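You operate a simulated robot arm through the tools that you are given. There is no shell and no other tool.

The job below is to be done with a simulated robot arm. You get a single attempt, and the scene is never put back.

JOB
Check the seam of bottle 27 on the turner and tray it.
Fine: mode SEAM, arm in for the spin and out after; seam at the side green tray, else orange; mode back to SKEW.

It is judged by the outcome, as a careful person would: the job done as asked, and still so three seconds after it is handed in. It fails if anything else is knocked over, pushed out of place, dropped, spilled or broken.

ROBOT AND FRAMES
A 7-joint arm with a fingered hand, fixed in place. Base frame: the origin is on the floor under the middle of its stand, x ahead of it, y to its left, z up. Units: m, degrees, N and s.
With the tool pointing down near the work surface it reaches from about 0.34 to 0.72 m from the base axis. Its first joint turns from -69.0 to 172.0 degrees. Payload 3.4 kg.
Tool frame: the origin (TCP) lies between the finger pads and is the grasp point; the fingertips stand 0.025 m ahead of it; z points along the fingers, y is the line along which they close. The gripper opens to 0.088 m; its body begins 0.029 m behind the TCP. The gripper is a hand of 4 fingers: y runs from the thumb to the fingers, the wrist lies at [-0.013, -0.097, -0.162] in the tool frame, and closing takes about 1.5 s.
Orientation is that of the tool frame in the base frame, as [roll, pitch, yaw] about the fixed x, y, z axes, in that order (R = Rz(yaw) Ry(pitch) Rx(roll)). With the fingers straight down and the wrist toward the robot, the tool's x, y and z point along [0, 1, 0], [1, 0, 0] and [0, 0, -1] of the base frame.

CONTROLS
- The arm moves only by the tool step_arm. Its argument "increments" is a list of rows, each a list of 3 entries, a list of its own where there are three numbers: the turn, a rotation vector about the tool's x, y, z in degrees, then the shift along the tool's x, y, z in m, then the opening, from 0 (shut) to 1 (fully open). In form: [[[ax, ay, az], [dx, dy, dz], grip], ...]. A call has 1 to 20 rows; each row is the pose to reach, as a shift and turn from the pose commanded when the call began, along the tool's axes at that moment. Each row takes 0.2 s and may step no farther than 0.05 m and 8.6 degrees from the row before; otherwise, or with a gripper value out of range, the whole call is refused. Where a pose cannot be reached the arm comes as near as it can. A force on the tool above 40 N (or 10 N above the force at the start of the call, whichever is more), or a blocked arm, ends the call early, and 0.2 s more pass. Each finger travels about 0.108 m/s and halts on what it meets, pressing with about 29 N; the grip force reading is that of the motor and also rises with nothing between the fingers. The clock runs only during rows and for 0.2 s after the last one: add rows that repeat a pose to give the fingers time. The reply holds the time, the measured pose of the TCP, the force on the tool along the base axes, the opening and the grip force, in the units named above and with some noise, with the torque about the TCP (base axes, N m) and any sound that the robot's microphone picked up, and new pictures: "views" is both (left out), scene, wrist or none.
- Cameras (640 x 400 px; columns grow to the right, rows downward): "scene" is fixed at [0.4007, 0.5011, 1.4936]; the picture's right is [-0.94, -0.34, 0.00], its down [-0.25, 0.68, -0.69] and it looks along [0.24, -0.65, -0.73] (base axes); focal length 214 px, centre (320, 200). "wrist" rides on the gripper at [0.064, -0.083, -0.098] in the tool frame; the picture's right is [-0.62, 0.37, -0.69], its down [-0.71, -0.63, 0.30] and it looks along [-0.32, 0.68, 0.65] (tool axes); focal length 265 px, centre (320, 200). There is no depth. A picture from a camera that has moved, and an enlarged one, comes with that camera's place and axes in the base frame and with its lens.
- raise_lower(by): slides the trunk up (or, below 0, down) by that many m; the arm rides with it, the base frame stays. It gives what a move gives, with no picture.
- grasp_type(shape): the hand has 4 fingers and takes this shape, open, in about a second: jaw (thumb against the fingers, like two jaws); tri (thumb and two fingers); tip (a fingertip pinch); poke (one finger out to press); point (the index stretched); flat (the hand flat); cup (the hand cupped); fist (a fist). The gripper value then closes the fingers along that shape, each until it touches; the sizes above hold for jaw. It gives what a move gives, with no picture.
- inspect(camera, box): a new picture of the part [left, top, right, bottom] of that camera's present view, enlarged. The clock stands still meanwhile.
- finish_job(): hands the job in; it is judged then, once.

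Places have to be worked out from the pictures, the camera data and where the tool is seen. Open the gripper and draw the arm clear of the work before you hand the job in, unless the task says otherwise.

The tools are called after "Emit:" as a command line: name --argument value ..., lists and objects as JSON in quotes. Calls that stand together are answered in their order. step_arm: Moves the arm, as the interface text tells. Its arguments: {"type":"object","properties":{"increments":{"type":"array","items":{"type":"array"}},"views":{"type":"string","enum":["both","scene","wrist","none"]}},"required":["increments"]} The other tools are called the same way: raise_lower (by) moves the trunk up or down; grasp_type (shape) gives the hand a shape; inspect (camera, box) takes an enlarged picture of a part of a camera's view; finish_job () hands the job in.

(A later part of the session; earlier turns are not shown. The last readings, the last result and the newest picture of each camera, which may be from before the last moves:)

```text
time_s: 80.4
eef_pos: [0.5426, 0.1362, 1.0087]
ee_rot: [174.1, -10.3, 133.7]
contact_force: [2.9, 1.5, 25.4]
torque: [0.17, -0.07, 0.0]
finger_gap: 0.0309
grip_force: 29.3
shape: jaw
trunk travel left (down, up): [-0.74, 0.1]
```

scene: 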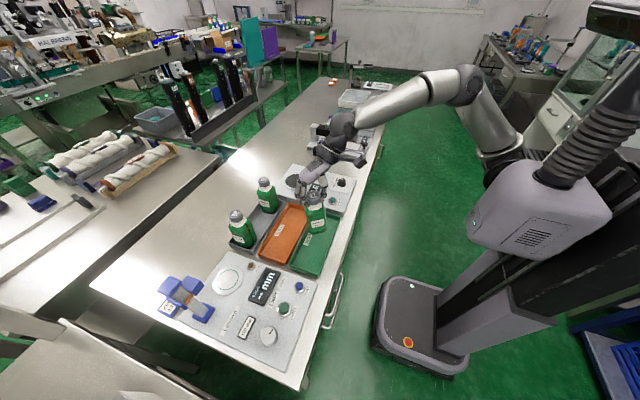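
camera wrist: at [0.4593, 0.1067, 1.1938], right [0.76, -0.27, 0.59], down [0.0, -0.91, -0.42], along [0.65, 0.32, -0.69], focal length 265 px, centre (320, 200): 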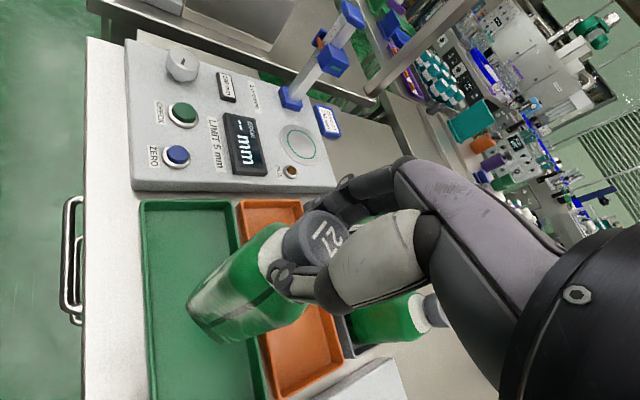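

The base has landed: 10 N at z ≈ 1.012, then 25 N as I pressed on. I ease back up about 4 mm to take the pressure off and look before releasing.

Emit:
step_arm --increments '[[[0, 0, 0], [0.0008, 0.0004, -0.0043], 0.1], [[0, 0, 0], [0.0008, 0.0004, -0.0043], 0.1]]' --views "wrist"

Emit:
inspect --camera "scene" --box '[275, 180, 355, 250]'

Emit:
inspect --camera "wrist" --box '[160, 160, 400, 360]'

```text
time_s: 81.0
eef_pos: [0.5416, 0.1332, 1.0107]
ee_rot: [174.8, -10.6, 133.8]
contact_force: [1.4, 0.3, 15.3]
torque: [0.11, -0.08, 0.02]
finger_gap: 0.031
grip_force: 28.8
shape: jaw
trunk travel left (down, up): [-0.74, 0.1]
camera wrist: at [0.4428, 0.1047, 1.1117], right [0.73, -0.33, 0.6], down [0.01, -0.87, -0.49], along [0.68, 0.36, -0.64], focal length 265 px, centre (320, 200)
```

wrist: 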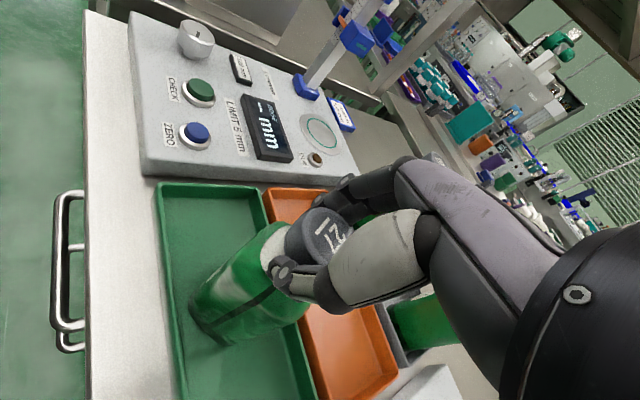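

```text
5.71 times, centred on (315, 215) of scene
camera zoom: at [0.4007, 0.5011, 1.4936], right [-0.94, -0.34, 0.0], down [-0.25, 0.68, -0.69], along [0.24, -0.65, -0.73], focal length 1226 px, centre (349, 114)
```

zoom: 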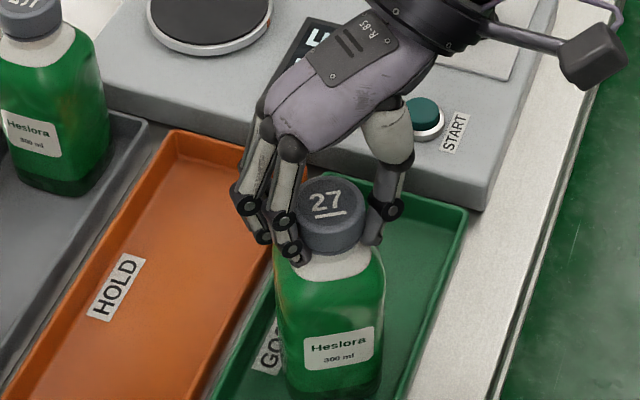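

```text
2.00 times, centred on (280, 260) of wrist
camera zoom: at [0.4428, 0.1047, 1.1117], right [0.73, -0.33, 0.6], down [0.01, -0.87, -0.49], along [0.68, 0.36, -0.64], focal length 531 px, centre (400, 80)
```

zoom: 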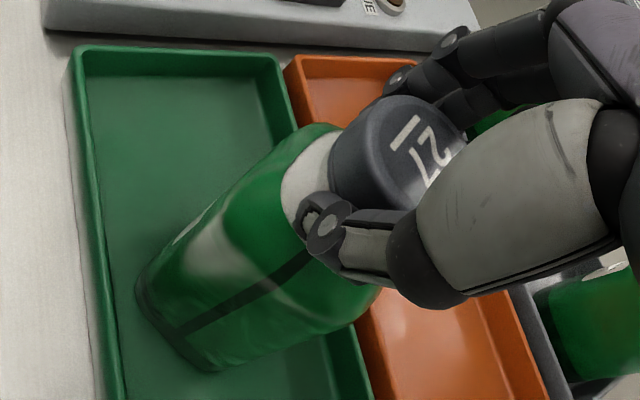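

The stripe on the bottle now lines up with the true vertical, so it stands upright on the tray floor. I relieve the remaining pressure and open the fingers gently.

Emit:
step_arm --increments '[[[0, 0, 0], [0.0006, 0.0003, -0.003], 0.1], [[0, 0, 0], [0.0006, 0.0003, -0.003], 0.25], [[0, 0, 0], [0.0006, 0.0003, -0.003], 0.35], [[0, 0, 0], [0.0006, 0.0003, -0.003], 0.42], [[0, 0, 0], [0.0006, 0.0003, -0.003], 0.5], [[0, 0, 0], [0.0006, 0.0003, -0.003], 0.6], [[0, 0, 0], [0.0006, 0.0003, -0.003], 0.7], [[0, 0, 0], [0.0006, 0.0003, -0.003], 0.7]]' --views "wrist"

Emit:
inspect --camera "scene" --box '[275, 180, 355, 250]'

```text
time_s: 82.8
eef_pos: [0.5429, 0.1347, 1.0136]
ee_rot: [174.9, -10.7, 133.6]
contact_force: [-1.1, 0.0, 0.3]
torque: [-0.02, 0.02, 0.04]
finger_gap: 0.0613
grip_force: 0.0
shape: jaw
trunk travel left (down, up): [-0.74, 0.1]
camera wrist: at [0.4444, 0.1052, 1.1146], right [0.73, -0.33, 0.6], down [0.0, -0.87, -0.49], along [0.68, 0.36, -0.64], focal length 265 px, centre (320, 200)
```

wrist: 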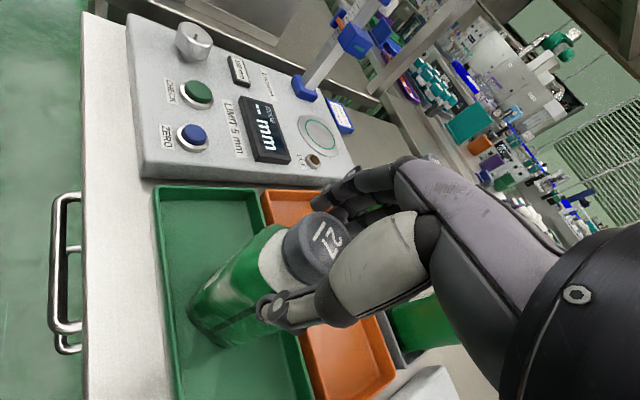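

```text
5.71 times, centred on (315, 215) of scene
camera zoom: at [0.4007, 0.5011, 1.4936], right [-0.94, -0.34, 0.0], down [-0.25, 0.68, -0.69], along [0.24, -0.65, -0.73], focal length 1226 px, centre (349, 114)
```

zoom: 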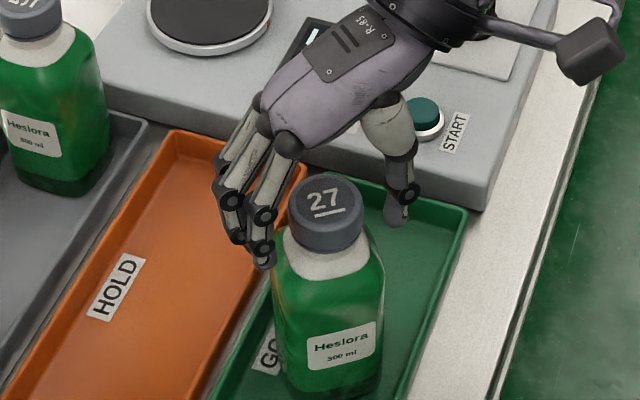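

Bottle 27 now stands upright on its own in the green tray, released. I withdraw the hand straight back along the fingers.

Emit:
step_arm --increments '[[[0, 0, 0], [0, 0, -0.015], 0.75], [[0, 0, 0], [0, 0, -0.03], 0.8], [[0, 0, 0], [0, 0, -0.055], 0.9], [[0, 0, 0], [0, 0, -0.085], 1], [[0, 0, 0], [0, 0, -0.11], 1], [[0, 0, 0], [0, 0, -0.11], 1]]'

Emit:
inspect --camera "scene" --box '[230, 165, 350, 260]'

Emit:
inspect --camera "wrist" --box '[120, 120, 440, 380]'

```text
time_s: 84.2
eef_pos: [0.5506, 0.1153, 1.1201]
ee_rot: [174.8, -10.6, 133.7]
contact_force: [0.0, -0.1, -1.1]
torque: [-0.01, 0.0, -0.02]
finger_gap: 0.0874
grip_force: 0.0
shape: jaw
trunk travel left (down, up): [-0.74, 0.1]
camera wrist: at [0.4513, 0.0853, 1.2224], right [0.73, -0.33, 0.6], down [0.0, -0.87, -0.49], along [0.68, 0.36, -0.64], focal length 265 px, centre (320, 200)
```

scene: 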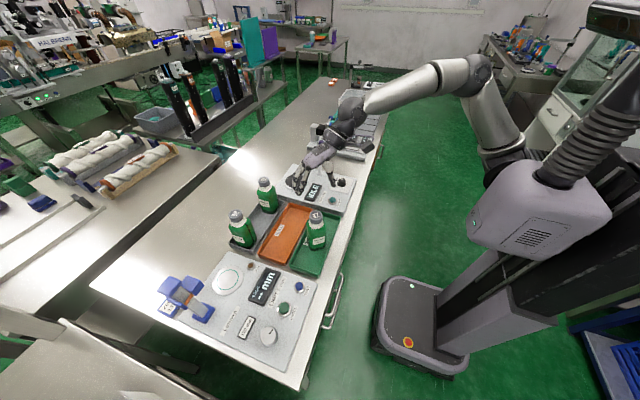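
wrist: 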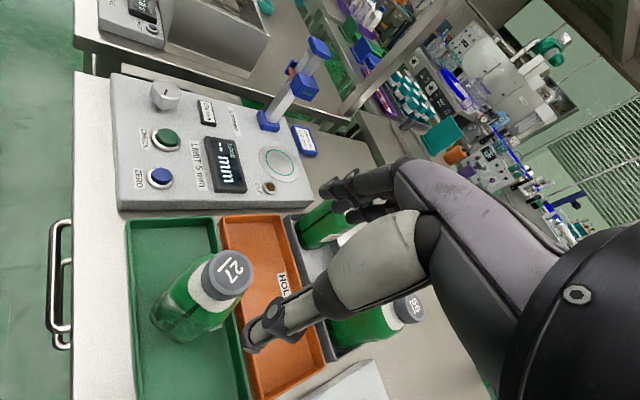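

```text
4.21 times, centred on (290, 212) of scene
camera zoom: at [0.4007, 0.5011, 1.4936], right [-0.94, -0.34, 0.0], down [-0.25, 0.68, -0.69], along [0.24, -0.65, -0.73], focal length 903 px, centre (446, 147)
```

zoom: 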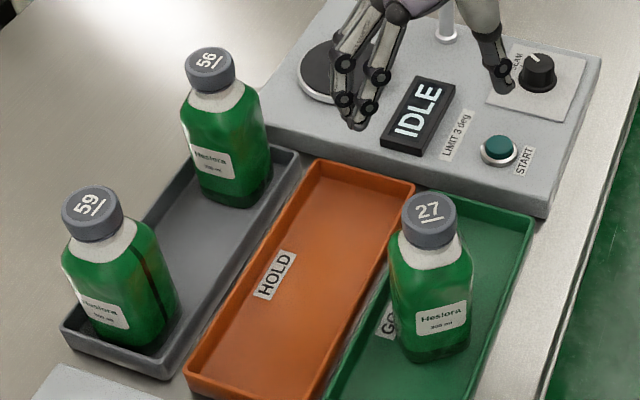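

```text
1.54 times, centred on (280, 250) of wrist
camera zoom: at [0.4513, 0.0853, 1.2224], right [0.73, -0.33, 0.6], down [0.0, -0.87, -0.49], along [0.68, 0.36, -0.64], focal length 408 px, centre (382, 123)
```

zoom: 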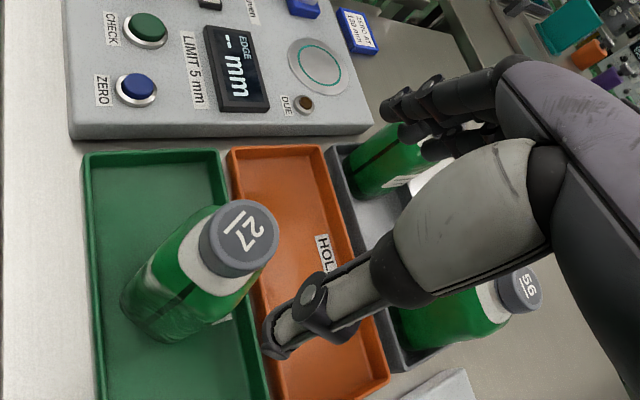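

All three bottles stand, with 27's cap at about (0.547, 0.136) and its top at z ≈ 1.012. Next I re-grip it with a 60° forward tilt and the hand yawed to 140°, which reaches the turner without stretching the arm straight. I move back from above it and square up the orientation.

Emit:
step_arm --increments '[[[1.6, -2.5, -1.55], [0.0286, -0.0038, 0.005], 1], [[3.2, -5, -3.1], [0.0572, -0.0076, 0.01], 1], [[4.8, -7.5, -4.65], [0.0858, -0.0113, 0.015], 1], [[6.4, -10, -6.2], [0.1144, -0.0151, 0.0201], 1], [[6.4, -10, -6.2], [0.1144, -0.0151, 0.0201], 1]]' --views "none"

Emit:
raise_lower --by -0.06

```text
time_s: 85.4
eef_pos: [0.4616, 0.1888, 1.1228]
ee_rot: [-179.3, -0.4, 139.6]
contact_force: [0.1, -0.1, -1.1]
torque: [0.01, 0.01, -0.01]
finger_gap: 0.0877
grip_force: 0.1
shape: jaw
trunk travel left (down, up): [-0.74, 0.1]
```

```text
time_s: 86.4
eef_pos: [0.4611, 0.1906, 1.0634]
ee_rot: [-179.5, -0.4, 139.4]
contact_force: [0.2, 0.5, -0.4]
torque: [0.02, 0.01, -0.03]
finger_gap: 0.0878
grip_force: 0.2
shape: jaw
trunk travel left (down, up): [-0.68, 0.16]
```

The orientation is squared up at yaw 139.4°. I tilt the hand 60° forward in place and check that the pose is really reached.

Emit:
step_arm --increments '[[[0, -7.5, 0], [0, 0, 0], 0.9], [[0, -15, 0], [0, 0, 0], 0.9], [[0, -22.5, 0], [0, 0, 0], 0.8], [[0, -30, 0], [0, 0, 0], 0.8], [[0, -37.5, 0], [0, 0, 0], 0.7], [[0, -45, 0], [0, 0, 0], 0.7], [[0, -52.5, 0], [0, 0, 0], 0.65], [[0, -60, 0], [0, 0, 0], 0.65], [[0, -60, 0], [0, 0, 0], 0.65]]'

Emit:
inspect --camera "scene" --box '[270, 170, 370, 260]'

```text
time_s: 88.4
eef_pos: [0.4639, 0.1854, 1.0824]
ee_rot: [176.6, 58.6, 135.9]
contact_force: [0.1, 0.1, -0.9]
torque: [-0.02, 0.0, -0.01]
finger_gap: 0.0578
grip_force: 0.1
shape: jaw
trunk travel left (down, up): [-0.68, 0.16]
camera wrist: at [0.3204, 0.2, 1.0772], right [0.02, 0.43, 0.9], down [0.05, -0.9, 0.43], along [1.0, 0.04, -0.04], focal length 265 px, centre (320, 200)
```

scene: 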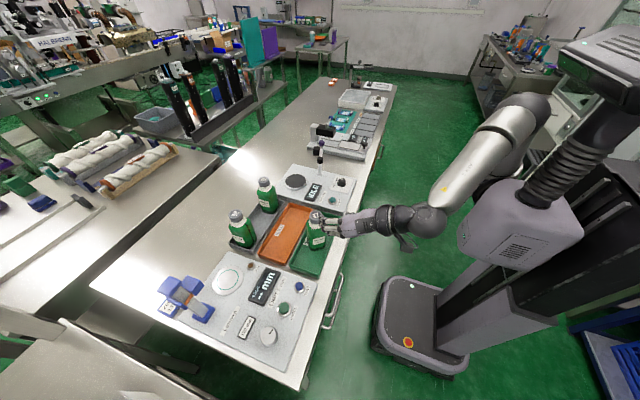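
wrist: 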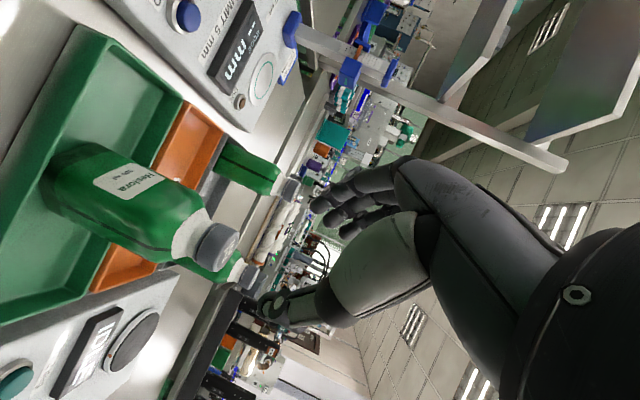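

```text
4.44 times, centred on (320, 215) of scene
camera zoom: at [0.4007, 0.5011, 1.4936], right [-0.94, -0.34, 0.0], down [-0.25, 0.68, -0.69], along [0.24, -0.65, -0.73], focal length 953 px, centre (320, 133)
```

zoom: 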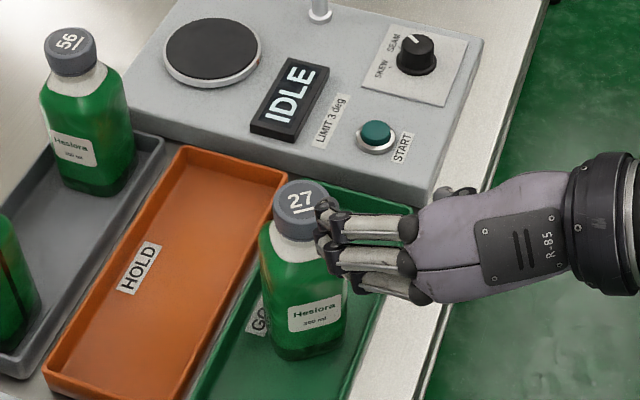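

The pose is close but not exact: z = 1.082, pitch 58.6°, yaw 135.9°. I hold a couple of rows to see whether it settles.

Emit:
step_arm --increments '[[[0, 0, 0], [0, 0, 0], 0.65], [[0, 0, 0], [0, 0, 0], 0.65], [[0, 0, 0], [0, 0, 0], 0.65]]' --views "none"

```text
time_s: 89.2
eef_pos: [0.4666, 0.1837, 1.0801]
ee_rot: [177.5, 58.3, 136.4]
contact_force: [-0.2, 0.2, 1.0]
torque: [-0.03, -0.01, -0.03]
finger_gap: 0.0577
grip_force: 0.1
shape: jaw
trunk travel left (down, up): [-0.68, 0.16]
```

It is settling slowly, most likely near a joint limit this close to the base. Moving forward towards the bottle should relax it, so I advance to about 6 cm short of the cap and check the tracking.

Emit:
step_arm --increments '[[[0, 0, 0], [0.002, 0.005, 0.012], 0.65], [[0, 0, 0], [0.004, 0.01, 0.024], 0.65], [[0, 0, 0], [0.0061, 0.0146, 0.036], 0.65], [[0, 0, 0], [0.0061, 0.0146, 0.045], 0.65], [[0, 0, 0], [0.0061, 0.0146, 0.045], 0.65], [[0, 0, 0], [0.0061, 0.0146, 0.045], 0.65]]' --views "wrist"

Emit:
inspect --camera "scene" --box '[280, 180, 350, 240]'

```text
time_s: 90.8
eef_pos: [0.5086, 0.1658, 1.0667]
ee_rot: [174.4, 57.6, 133.0]
contact_force: [-0.3, -0.1, -0.5]
torque: [0.0, 0.02, 0.0]
finger_gap: 0.0576
grip_force: 0.0
shape: jaw
trunk travel left (down, up): [-0.68, 0.16]
stopped in row 6: the arm was blocked; the commanded pose is now the measured one
camera wrist: at [0.3649, 0.1827, 1.0611], right [0.03, 0.41, 0.91], down [0.03, -0.91, 0.41], along [1.0, 0.02, -0.04], focal length 265 px, centre (320, 200)
```

wrist: 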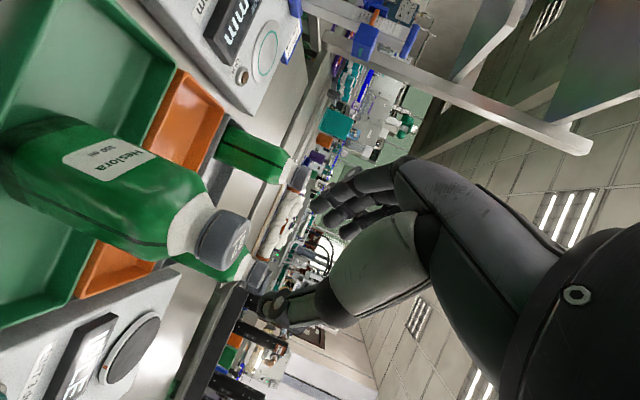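

```text
6.67 times, centred on (315, 210) of scene
camera zoom: at [0.4007, 0.5011, 1.4936], right [-0.94, -0.34, 0.0], down [-0.25, 0.68, -0.69], along [0.24, -0.65, -0.73], focal length 1430 px, centre (353, 133)
```

zoom: 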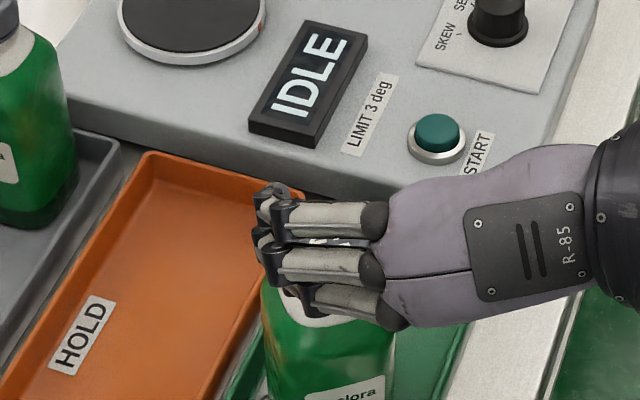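

The arm got blocked again with the hand turned this far right so close to the base, which bends the wrist too sharply. A hand yaw near 170° suits this spot better, as it did when I gripped the lying bottle. I rise above the cap first.

Emit:
step_arm --increments '[[[0, 0, 0], [-0.02, -0.0017, -0.0049], 0.8], [[0, 0, 0], [-0.041, -0.0033, -0.0097], 0.9], [[0, 0, 0], [-0.0621, -0.005, -0.0146], 1], [[0, 0, 0], [-0.0621, -0.005, -0.0146], 1]]' --views "none"

Emit:
raise_lower --by 0.06

```text
time_s: 91.8
eef_pos: [0.5162, 0.1504, 1.123]
ee_rot: [175.0, 57.9, 133.7]
contact_force: [0.7, 0.3, -0.1]
torque: [-0.01, -0.01, 0.04]
finger_gap: 0.0876
grip_force: 0.0
shape: jaw
trunk travel left (down, up): [-0.68, 0.16]
```

```text
time_s: 92.8
eef_pos: [0.5157, 0.1485, 1.1831]
ee_rot: [175.0, 57.9, 133.9]
contact_force: [1.0, -0.5, -0.7]
torque: [-0.02, 0.01, 0.01]
finger_gap: 0.0874
grip_force: 0.1
shape: jaw
trunk travel left (down, up): [-0.74, 0.1]
```

Now I turn the hand to a yaw of about 170° with about 55° of tilt, staying well above the bottle.

Emit:
step_arm --increments '[[[-5.1, 0.9, -3.8], [0.0034, 0.0004, 0.0059], 1], [[-10.2, 1.8, -7.6], [0.0068, 0.0008, 0.0118], 1], [[-15.3, 2.8, -11.4], [0.0103, 0.0011, 0.0176], 1], [[-20.4, 3.7, -15.2], [0.0137, 0.0015, 0.0235], 1], [[-25.5, 4.6, -19], [0.0171, 0.0019, 0.0294], 1], [[-25.5, 4.6, -19], [0.0171, 0.0019, 0.0294], 1]]' --views "scene"

```text
time_s: 94.2
eef_pos: [0.5298, 0.142, 1.1525]
ee_rot: [178.4, 54.4, 168.5]
contact_force: [0.3, 0.3, -0.5]
torque: [-0.02, 0.01, -0.04]
finger_gap: 0.0879
grip_force: 0.1
shape: jaw
trunk travel left (down, up): [-0.74, 0.1]
```

scene: 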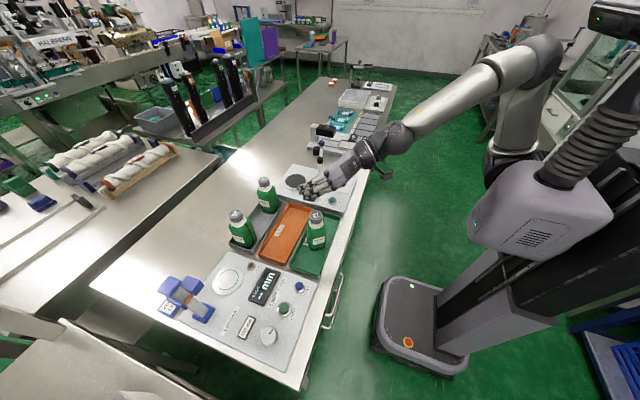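

The pose was reached precisely this time. I lower straight down to about z = 1.07 above the cap with the opening at about 57 mm, and check the tracking and alignment.

Emit:
step_arm --increments '[[[0, 0, 0], [0.0157, -0.001, 0.0135], 0.65], [[0, 0, 0], [0.0313, -0.002, 0.027], 0.65], [[0, 0, 0], [0.047, -0.003, 0.0406], 0.65], [[0, 0, 0], [0.0626, -0.004, 0.0541], 0.65], [[0, 0, 0], [0.0626, -0.004, 0.0541], 0.65]]' --views "wrist"

Emit:
inspect --camera "scene" --box '[280, 180, 350, 240]'

Emit:
inspect --camera "wrist" --box '[140, 140, 400, 340]'

```text
time_s: 95.4
eef_pos: [0.5362, 0.1366, 1.0713]
ee_rot: [178.3, 54.4, 168.4]
contact_force: [-0.2, -0.1, 0.5]
torque: [0.01, 0.0, 0.02]
finger_gap: 0.0573
grip_force: 0.0
shape: jaw
trunk travel left (down, up): [-0.74, 0.1]
camera wrist: at [0.4055, 0.0759, 1.0758], right [-0.14, 0.38, 0.91], down [0.54, -0.75, 0.39], along [0.83, 0.55, -0.1], focal length 265 px, centre (320, 200)
```

wrist: 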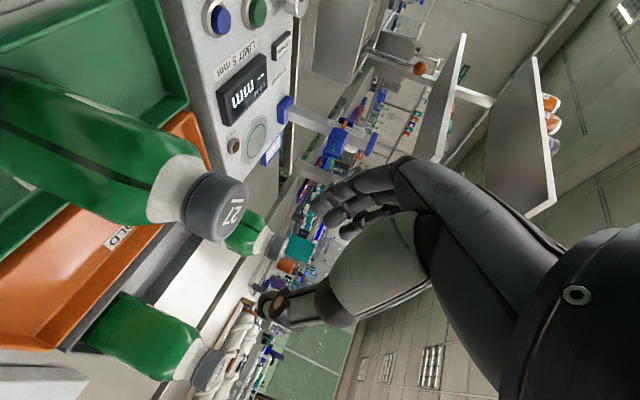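

```text
6.67 times, centred on (315, 210) of scene
camera zoom: at [0.4007, 0.5011, 1.4936], right [-0.94, -0.34, 0.0], down [-0.25, 0.68, -0.69], along [0.24, -0.65, -0.73], focal length 1430 px, centre (353, 133)
```

zoom: 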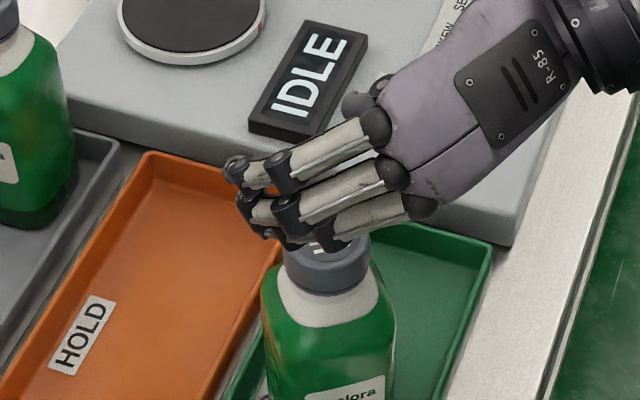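

```text
2.00 times, centred on (270, 240) of wrist
camera zoom: at [0.4055, 0.0759, 1.0758], right [-0.14, 0.38, 0.91], down [0.54, -0.75, 0.39], along [0.83, 0.55, -0.1], focal length 531 px, centre (420, 120)
```

zoom: 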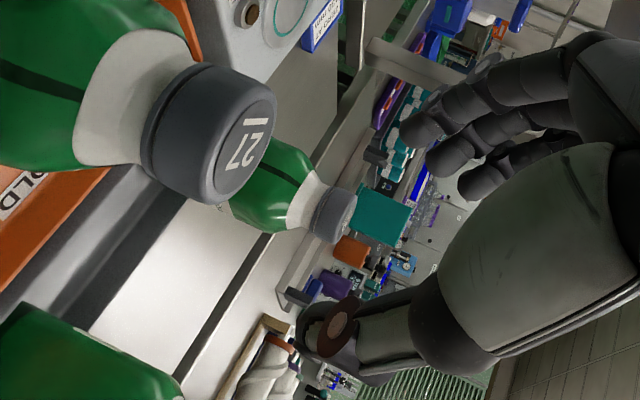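

The cap appears exactly where predicted. I lower vertically onto it, so the fingers straddle the cap at TCP z ≈ 1.010.

Emit:
step_arm --increments '[[[0, 0, 0], [0.0125, -0.0003, 0.0092], 0.65], [[0, 0, 0], [0.025, -0.0006, 0.0184], 0.65], [[0, 0, 0], [0.0375, -0.0008, 0.0276], 0.65], [[0, 0, 0], [0.0493, -0.001, 0.0366], 0.65], [[0, 0, 0], [0.0493, -0.001, 0.0366], 0.65]]' --views "wrist"

Emit:
inspect --camera "scene" --box '[280, 180, 350, 240]'

Emit:
inspect --camera "wrist" --box '[180, 140, 420, 340]'

```text
time_s: 96.6
eef_pos: [0.5372, 0.1363, 1.0095]
ee_rot: [178.3, 54.3, 168.4]
contact_force: [0.2, 1.3, -0.8]
torque: [0.02, 0.02, 0.01]
finger_gap: 0.0574
grip_force: 0.0
shape: jaw
trunk travel left (down, up): [-0.74, 0.1]
camera wrist: at [0.4061, 0.0754, 1.0137], right [-0.14, 0.38, 0.91], down [0.54, -0.75, 0.39], along [0.83, 0.55, -0.11], focal length 265 px, centre (320, 200)
```

wrist: 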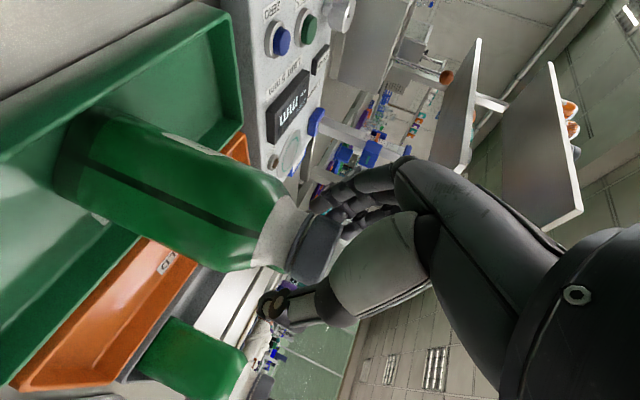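

```text
6.67 times, centred on (315, 210) of scene
camera zoom: at [0.4007, 0.5011, 1.4936], right [-0.94, -0.34, 0.0], down [-0.25, 0.68, -0.69], along [0.24, -0.65, -0.73], focal length 1430 px, centre (353, 133)
```

zoom: 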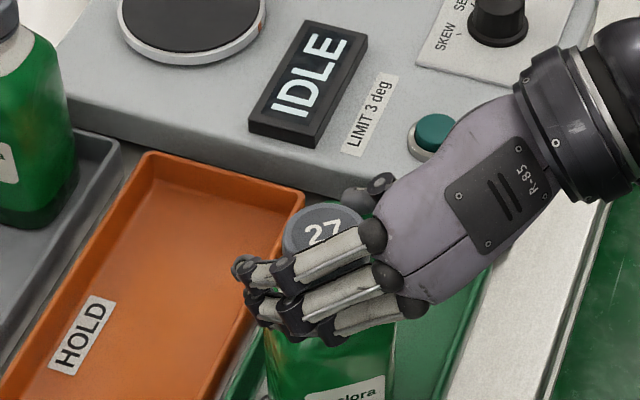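

```text
2.00 times, centred on (300, 240) of wrist
camera zoom: at [0.4061, 0.0754, 1.0137], right [-0.14, 0.38, 0.91], down [0.54, -0.75, 0.39], along [0.83, 0.55, -0.11], focal length 531 px, centre (360, 120)
```

zoom: 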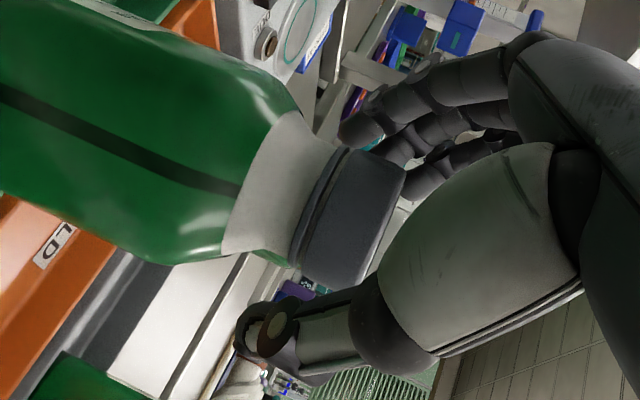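

The cap sits centred between thumb and fingers. I close gradually to a firm grip.

Emit:
step_arm --increments '[[[0, 0, 0], [0, 0, 0], 0.55], [[0, 0, 0], [0, 0, 0], 0.48], [[0, 0, 0], [0, 0, 0], 0.42], [[0, 0, 0], [0, 0, 0], 0.35], [[0, 0, 0], [0, 0, 0], 0.25], [[0, 0, 0], [0, 0, 0], 0.1], [[0, 0, 0], [0, 0, 0], 0.05], [[0, 0, 0], [0, 0, 0], 0.05], [[0, 0, 0], [0, 0, 0], 0.05]]' --views "wrist"

Emit:
inspect --camera "scene" --box '[280, 180, 350, 240]'

Emit:
inspect --camera "wrist" --box '[180, 140, 420, 340]'

```text
time_s: 98.6
eef_pos: [0.5383, 0.1363, 1.0083]
ee_rot: [178.3, 54.3, 168.2]
contact_force: [0.2, -1.1, 0.3]
torque: [0.0, -0.02, -0.02]
finger_gap: 0.0285
grip_force: 28.7
shape: jaw
trunk travel left (down, up): [-0.74, 0.1]
camera wrist: at [0.4063, 0.0752, 1.0138], right [-0.14, 0.38, 0.91], down [0.54, -0.75, 0.39], along [0.83, 0.55, -0.11], focal length 265 px, centre (320, 200)
```

wrist: 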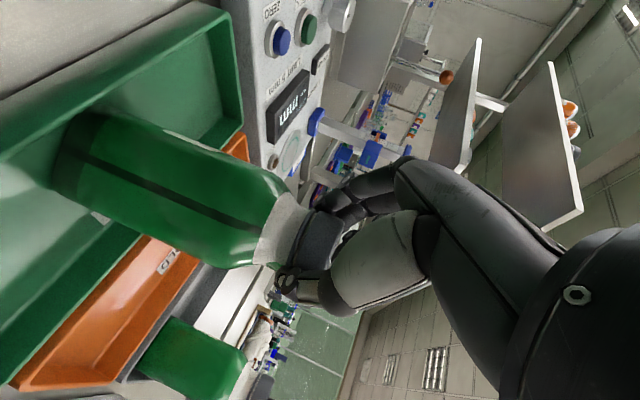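

```text
6.67 times, centred on (315, 210) of scene
camera zoom: at [0.4007, 0.5011, 1.4936], right [-0.94, -0.34, 0.0], down [-0.25, 0.68, -0.69], along [0.24, -0.65, -0.73], focal length 1430 px, centre (353, 133)
```

zoom: 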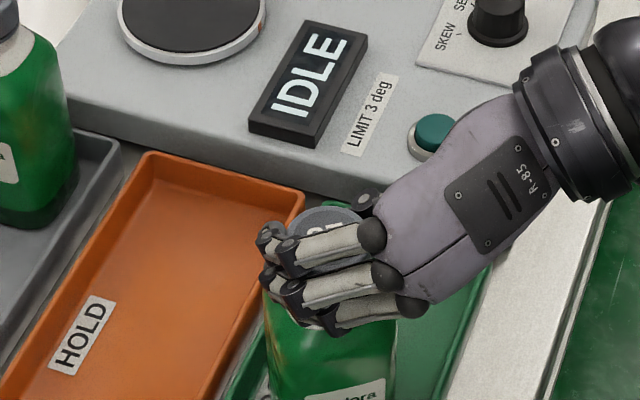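

```text
2.00 times, centred on (300, 240) of wrist
camera zoom: at [0.4063, 0.0752, 1.0138], right [-0.14, 0.38, 0.91], down [0.54, -0.75, 0.39], along [0.83, 0.55, -0.11], focal length 531 px, centre (360, 120)
```

zoom: 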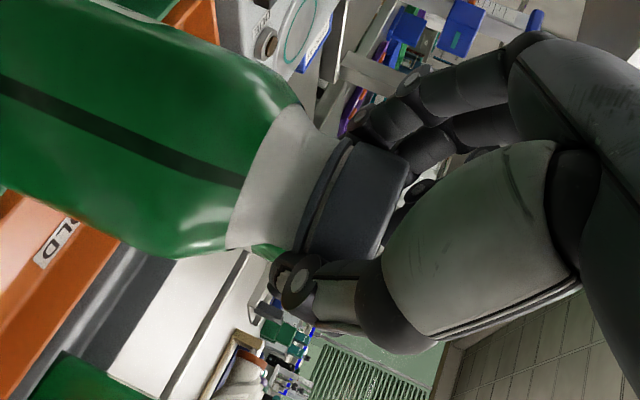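

Gripped: 28.5 mm gap at 28.7 N. I lift straight up slowly by 7.5 cm and check the load.

Emit:
step_arm --increments '[[[0, 0, 0], [-0.0061, 0.0001, -0.0044], 0.05], [[0, 0, 0], [-0.0142, 0.0003, -0.0102], 0.05], [[0, 0, 0], [-0.0244, 0.0005, -0.0175], 0.05], [[0, 0, 0], [-0.0346, 0.0007, -0.0247], 0.05], [[0, 0, 0], [-0.0447, 0.0009, -0.032], 0.05], [[0, 0, 0], [-0.0549, 0.0011, -0.0393], 0.05], [[0, 0, 0], [-0.061, 0.0012, -0.0437], 0.05], [[0, 0, 0], [-0.061, 0.0012, -0.0437], 0.05]]'

Emit:
inspect --camera "scene" --box '[270, 160, 370, 250]'

```text
time_s: 100.4
eef_pos: [0.5385, 0.1373, 1.0831]
ee_rot: [178.3, 54.2, 168.2]
contact_force: [0.5, 0.2, -3.3]
torque: [-0.01, 0.04, -0.01]
finger_gap: 0.0284
grip_force: 28.9
shape: jaw
trunk travel left (down, up): [-0.74, 0.1]
camera wrist: at [0.4074, 0.0755, 1.0887], right [-0.13, 0.38, 0.91], down [0.54, -0.75, 0.39], along [0.83, 0.55, -0.11], focal length 265 px, centre (320, 200)
```

scene: 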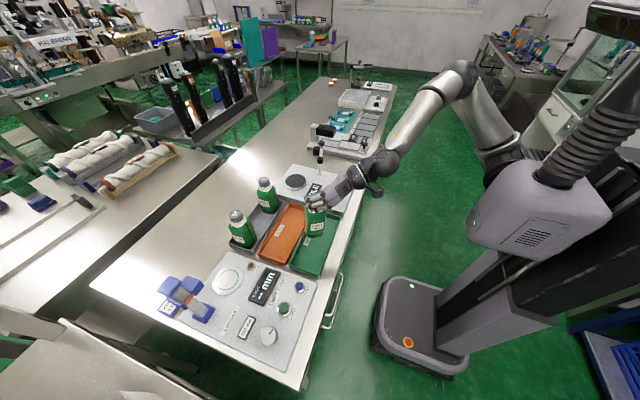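
wrist: 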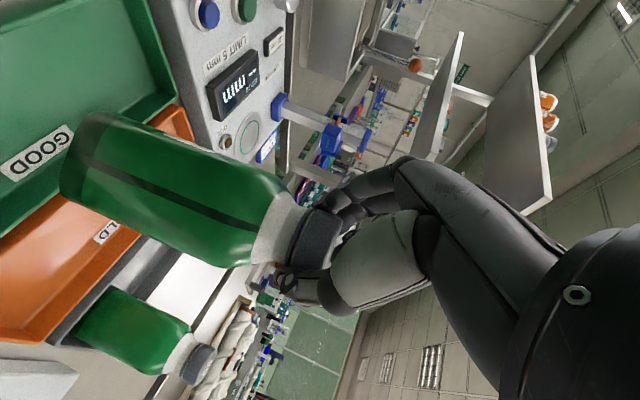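

```text
4.44 times, centred on (320, 205) of scene
camera zoom: at [0.4007, 0.5011, 1.4936], right [-0.94, -0.34, 0.0], down [-0.25, 0.68, -0.69], along [0.24, -0.65, -0.73], focal length 953 px, centre (320, 178)
```

zoom: 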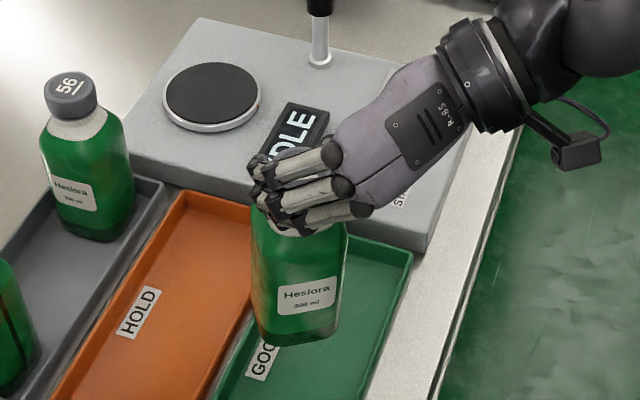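

The bottle is held upright and steady at -3.3 N. I raise the trunk 5 cm so the shoulder is level with the wrist for the reach to the turner, then carry on.

Emit:
raise_lower --by 0.05

```text
time_s: 101.3
eef_pos: [0.5386, 0.1364, 1.1334]
ee_rot: [178.3, 54.3, 168.4]
contact_force: [-0.4, -0.2, -3.6]
torque: [-0.06, 0.04, -0.01]
finger_gap: 0.0286
grip_force: 29.1
shape: jaw
trunk travel left (down, up): [-0.79, 0.05]
```

I carry the bottle slowly to the right and forward, over the free space in front of the turner and clear of bottle 56, yawing the hand 20° on the way.

Emit:
step_arm --increments '[[[1.25, -0.03, 0.9], [-0.0023, -0.0133, 0.0072], 0.05], [[2.5, -0.05, 1.8], [-0.0046, -0.0266, 0.0143], 0.05], [[3.75, -0.08, 2.69], [-0.0069, -0.0399, 0.0215], 0.05], [[5, -0.11, 3.59], [-0.0092, -0.0532, 0.0286], 0.05], [[6.25, -0.13, 4.49], [-0.0115, -0.0665, 0.0358], 0.05], [[7.5, -0.16, 5.39], [-0.0138, -0.0798, 0.043], 0.05], [[8.74, -0.19, 6.28], [-0.0161, -0.093, 0.0501], 0.05], [[9.99, -0.22, 7.18], [-0.0184, -0.1063, 0.0573], 0.05], [[11.24, -0.24, 8.08], [-0.0207, -0.1196, 0.0645], 0.05], [[12.49, -0.27, 8.98], [-0.023, -0.1329, 0.0716], 0.05], [[13.74, -0.3, 9.87], [-0.0253, -0.1462, 0.0788], 0.05], [[14.99, -0.32, 10.77], [-0.0276, -0.1595, 0.0859], 0.05], [[16.24, -0.35, 11.67], [-0.0299, -0.1728, 0.0931], 0.05], [[16.24, -0.35, 11.67], [-0.0299, -0.1728, 0.0931], 0.05]]'

Emit:
inspect --camera "scene" --box '[260, 130, 380, 230]'

```text
time_s: 104.3
eef_pos: [0.5982, -0.0496, 1.0998]
ee_rot: [178.4, 54.3, 148.4]
contact_force: [0.4, 0.6, -3.6]
torque: [0.03, 0.03, 0.03]
finger_gap: 0.0285
grip_force: 28.8
shape: jaw
trunk travel left (down, up): [-0.79, 0.05]
camera wrist: at [0.4544, -0.0625, 1.1049], right [0.0, 0.41, 0.91], down [0.25, -0.88, 0.39], along [0.97, 0.23, -0.11], focal length 265 px, centre (320, 200)
```

scene: 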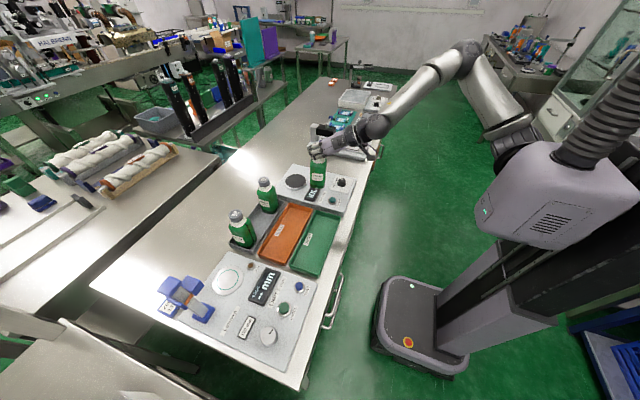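
wrist: 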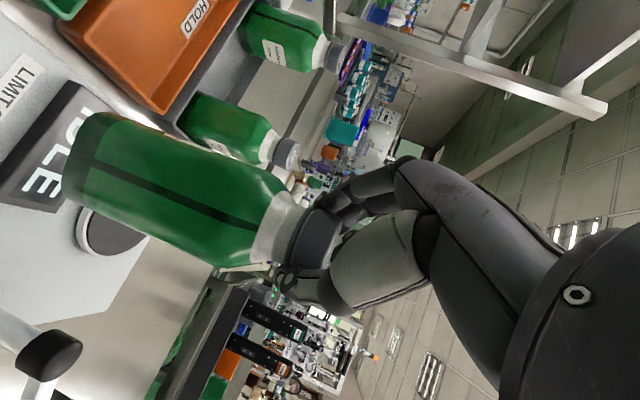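

```text
4.00 times, centred on (320, 180) of scene
camera zoom: at [0.4007, 0.5011, 1.4936], right [-0.94, -0.34, 0.0], down [-0.25, 0.68, -0.69], along [0.24, -0.65, -0.73], focal length 858 px, centre (320, 280)
```

zoom: 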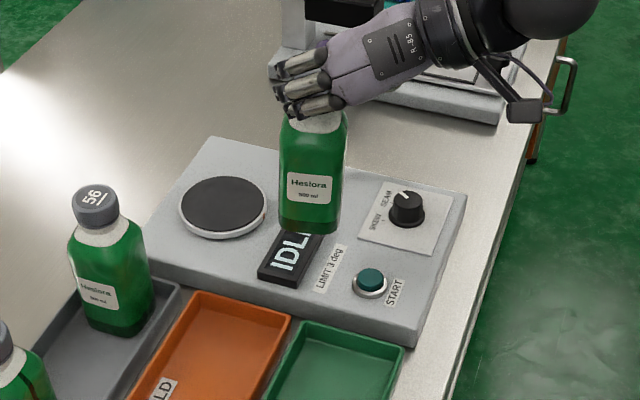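

The bottle is upright at (0.606, -0.053), and the disc centre comes out at about (0.725, -0.095). I move the bottle over the disc, coming down a little but staying about 3 cm above it.

Emit:
step_arm --increments '[[[0, 0, 0], [-0.0054, 0.0023, 0.0133], 0.05], [[0, 0, 0], [-0.0107, 0.0047, 0.0265], 0.05], [[0, 0, 0], [-0.0161, 0.007, 0.0398], 0.05], [[0, 0, 0], [-0.0215, 0.0094, 0.0531], 0.05], [[0, 0, 0], [-0.0268, 0.0117, 0.0663], 0.05], [[0, 0, 0], [-0.0322, 0.0141, 0.0796], 0.05], [[0, 0, 0], [-0.0376, 0.0164, 0.0929], 0.05], [[0, 0, 0], [-0.0429, 0.0188, 0.1061], 0.05], [[0, 0, 0], [-0.0483, 0.0211, 0.1194], 0.05], [[0, 0, 0], [-0.0483, 0.0211, 0.1194], 0.05]]'

Emit:
inspect --camera "scene" --box '[270, 140, 350, 210]'

Emit:
inspect --camera "wrist" --box '[0, 60, 340, 330]'

```text
time_s: 106.5
eef_pos: [0.7179, -0.0937, 1.0715]
ee_rot: [178.2, 54.2, 148.3]
contact_force: [0.2, 0.3, -2.9]
torque: [0.02, 0.03, -0.01]
finger_gap: 0.0282
grip_force: 29.3
shape: jaw
trunk travel left (down, up): [-0.79, 0.05]
camera wrist: at [0.5739, -0.1076, 1.0758], right [0.0, 0.41, 0.91], down [0.25, -0.89, 0.39], along [0.97, 0.23, -0.11], focal length 265 px, centre (320, 200)
```

scene: 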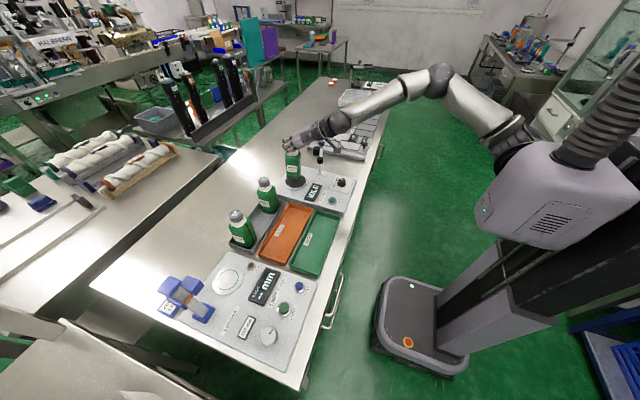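
wrist: 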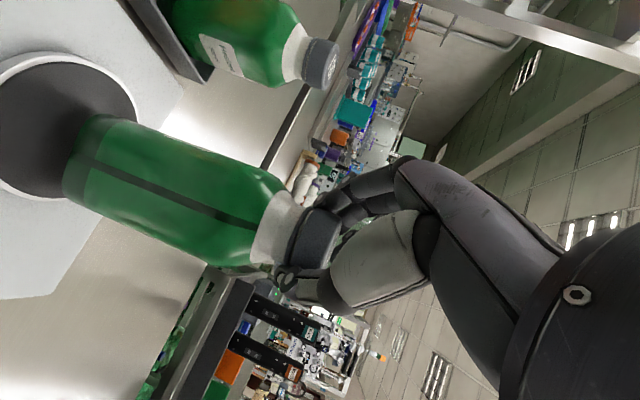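

```text
5.71 times, centred on (310, 175) of scene
camera zoom: at [0.4007, 0.5011, 1.4936], right [-0.94, -0.34, 0.0], down [-0.25, 0.68, -0.69], along [0.24, -0.65, -0.73], focal length 1226 px, centre (377, 343)
```

zoom: 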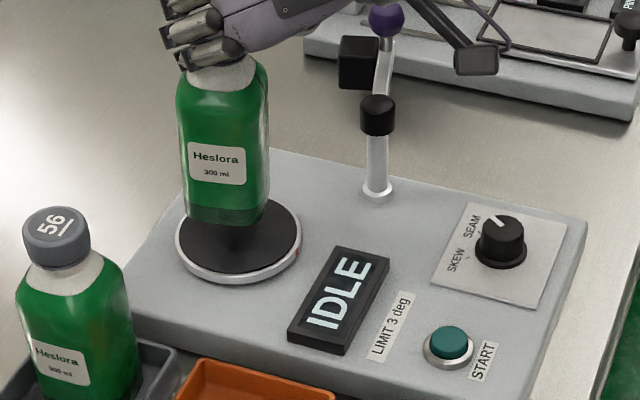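

```text
1.48 times, centred on (170, 195) of wrist
camera zoom: at [0.5739, -0.1076, 1.0758], right [0.0, 0.41, 0.91], down [0.25, -0.89, 0.39], along [0.97, 0.23, -0.11], focal length 393 px, centre (542, 207)
```

zoom: 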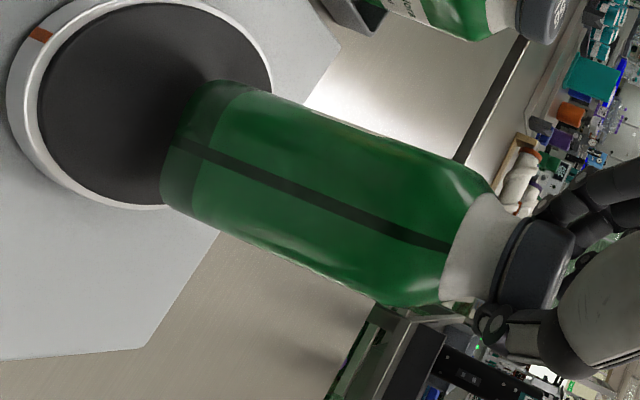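

Back-projecting the disc edge from both cameras puts its centre at (0.727, -0.0965), and the bottle axis is within a couple of millimetres of that. The bottle leans only 3–4° forward. I correct that with a small tilt and lower 2.5 cm.

Emit:
step_arm --increments '[[[0, 1.2, 0], [0.0041, -0.0001, 0.0029], 0.05], [[0, 2.4, 0], [0.0081, -0.0002, 0.0058], 0.05], [[0, 3.5, 0], [0.0122, -0.0003, 0.0088], 0.05], [[0, 3.5, 0], [0.0162, -0.0004, 0.0117], 0.05], [[0, 3.5, 0], [0.0203, -0.0005, 0.0146], 0.05], [[0, 3.5, 0], [0.0203, -0.0005, 0.0146], 0.05]]' --views "wrist"

Emit:
inspect --camera "scene" --box '[270, 140, 350, 210]'

Emit:
inspect --camera "wrist" --box '[0, 60, 340, 330]'

```text
time_s: 108.0
eef_pos: [0.718, -0.0944, 1.0478]
ee_rot: [178.4, 50.9, 148.4]
contact_force: [3.0, -0.4, 6.2]
torque: [0.03, -0.17, -0.04]
finger_gap: 0.0284
grip_force: 29.1
shape: jaw
trunk travel left (down, up): [-0.79, 0.05]
camera wrist: at [0.5737, -0.1075, 1.0594], right [0.05, 0.38, 0.92], down [0.27, -0.9, 0.35], along [0.96, 0.23, -0.15], focal length 265 px, centre (320, 200)
```

wrist: 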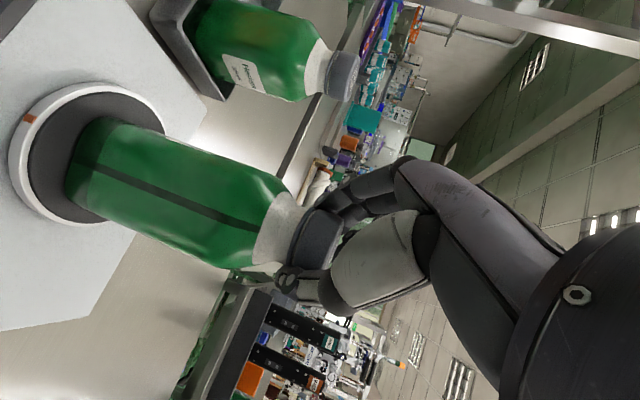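

```text
5.71 times, centred on (310, 175) of scene
camera zoom: at [0.4007, 0.5011, 1.4936], right [-0.94, -0.34, 0.0], down [-0.25, 0.68, -0.69], along [0.24, -0.65, -0.73], focal length 1226 px, centre (377, 343)
```

zoom: 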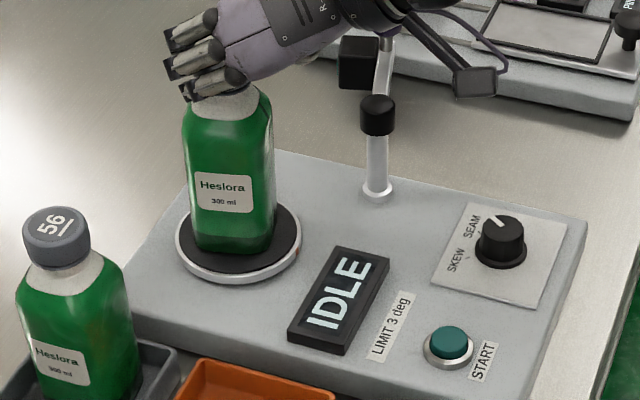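

```text
1.48 times, centred on (170, 195) of wrist
camera zoom: at [0.5737, -0.1075, 1.0594], right [0.05, 0.38, 0.92], down [0.27, -0.9, 0.35], along [0.96, 0.23, -0.15], focal length 393 px, centre (542, 207)
```

zoom: 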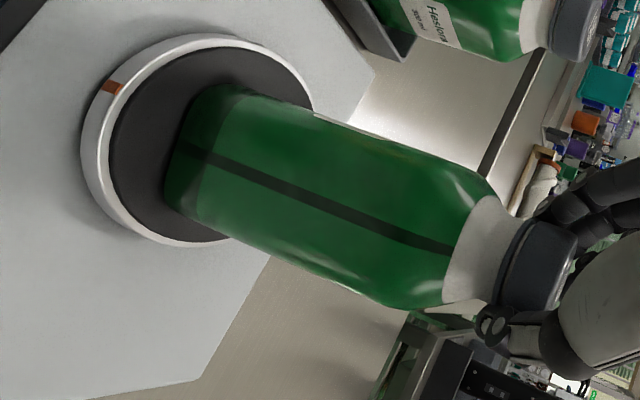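

The base just touched the disc (+6 N). From this view the bottle still leans: its base sits about 1 cm forward of the disc centre while the cap is right above it. I lift 6 mm and tilt 4° more to bring the base back under the cap.

Emit:
step_arm --increments '[[[0, 0, 0], [-0.0047, 0.0001, -0.0038], 0.05], [[0, 2, 0], [-0.0047, 0.0001, -0.0038], 0.05], [[0, 4, 0], [-0.0047, 0.0001, -0.0038], 0.05], [[0, 4, 0], [-0.0047, 0.0001, -0.0038], 0.05]]' --views "wrist"

Emit:
inspect --camera "scene" --box '[270, 140, 350, 210]'

Emit:
inspect --camera "wrist" --box '[0, 60, 340, 330]'

```text
time_s: 109.0
eef_pos: [0.7172, -0.0943, 1.0504]
ee_rot: [179.0, 47.5, 149.0]
contact_force: [0.8, -1.6, 0.4]
torque: [0.03, -0.08, -0.01]
finger_gap: 0.0285
grip_force: 28.6
shape: jaw
trunk travel left (down, up): [-0.79, 0.05]
camera wrist: at [0.5742, -0.1083, 1.0693], right [0.1, 0.35, 0.93], down [0.29, -0.9, 0.31], along [0.95, 0.24, -0.19], focal length 265 px, centre (320, 200)
```

wrist: 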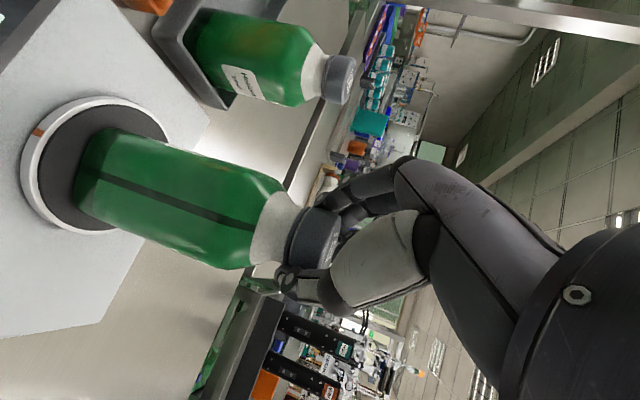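

```text
5.71 times, centred on (310, 175) of scene
camera zoom: at [0.4007, 0.5011, 1.4936], right [-0.94, -0.34, 0.0], down [-0.25, 0.68, -0.69], along [0.24, -0.65, -0.73], focal length 1226 px, centre (377, 343)
```

zoom: 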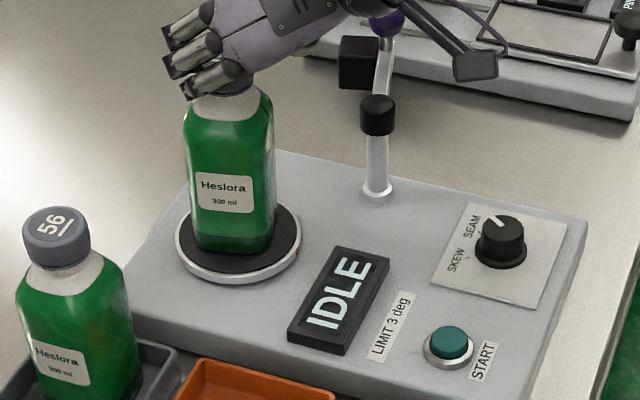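

```text
1.48 times, centred on (170, 195) of wrist
camera zoom: at [0.5742, -0.1083, 1.0693], right [0.1, 0.35, 0.93], down [0.29, -0.9, 0.31], along [0.95, 0.24, -0.19], focal length 393 px, centre (542, 207)
```

zoom: 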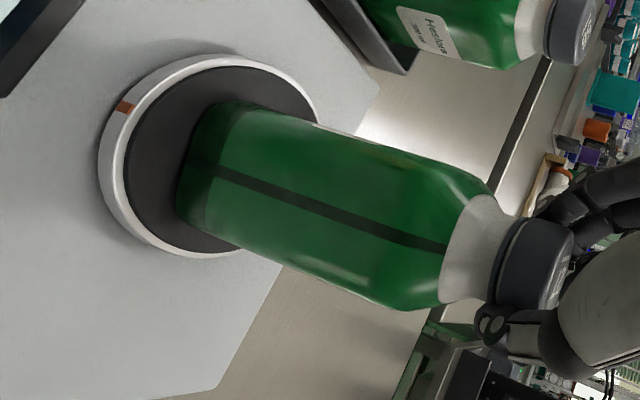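

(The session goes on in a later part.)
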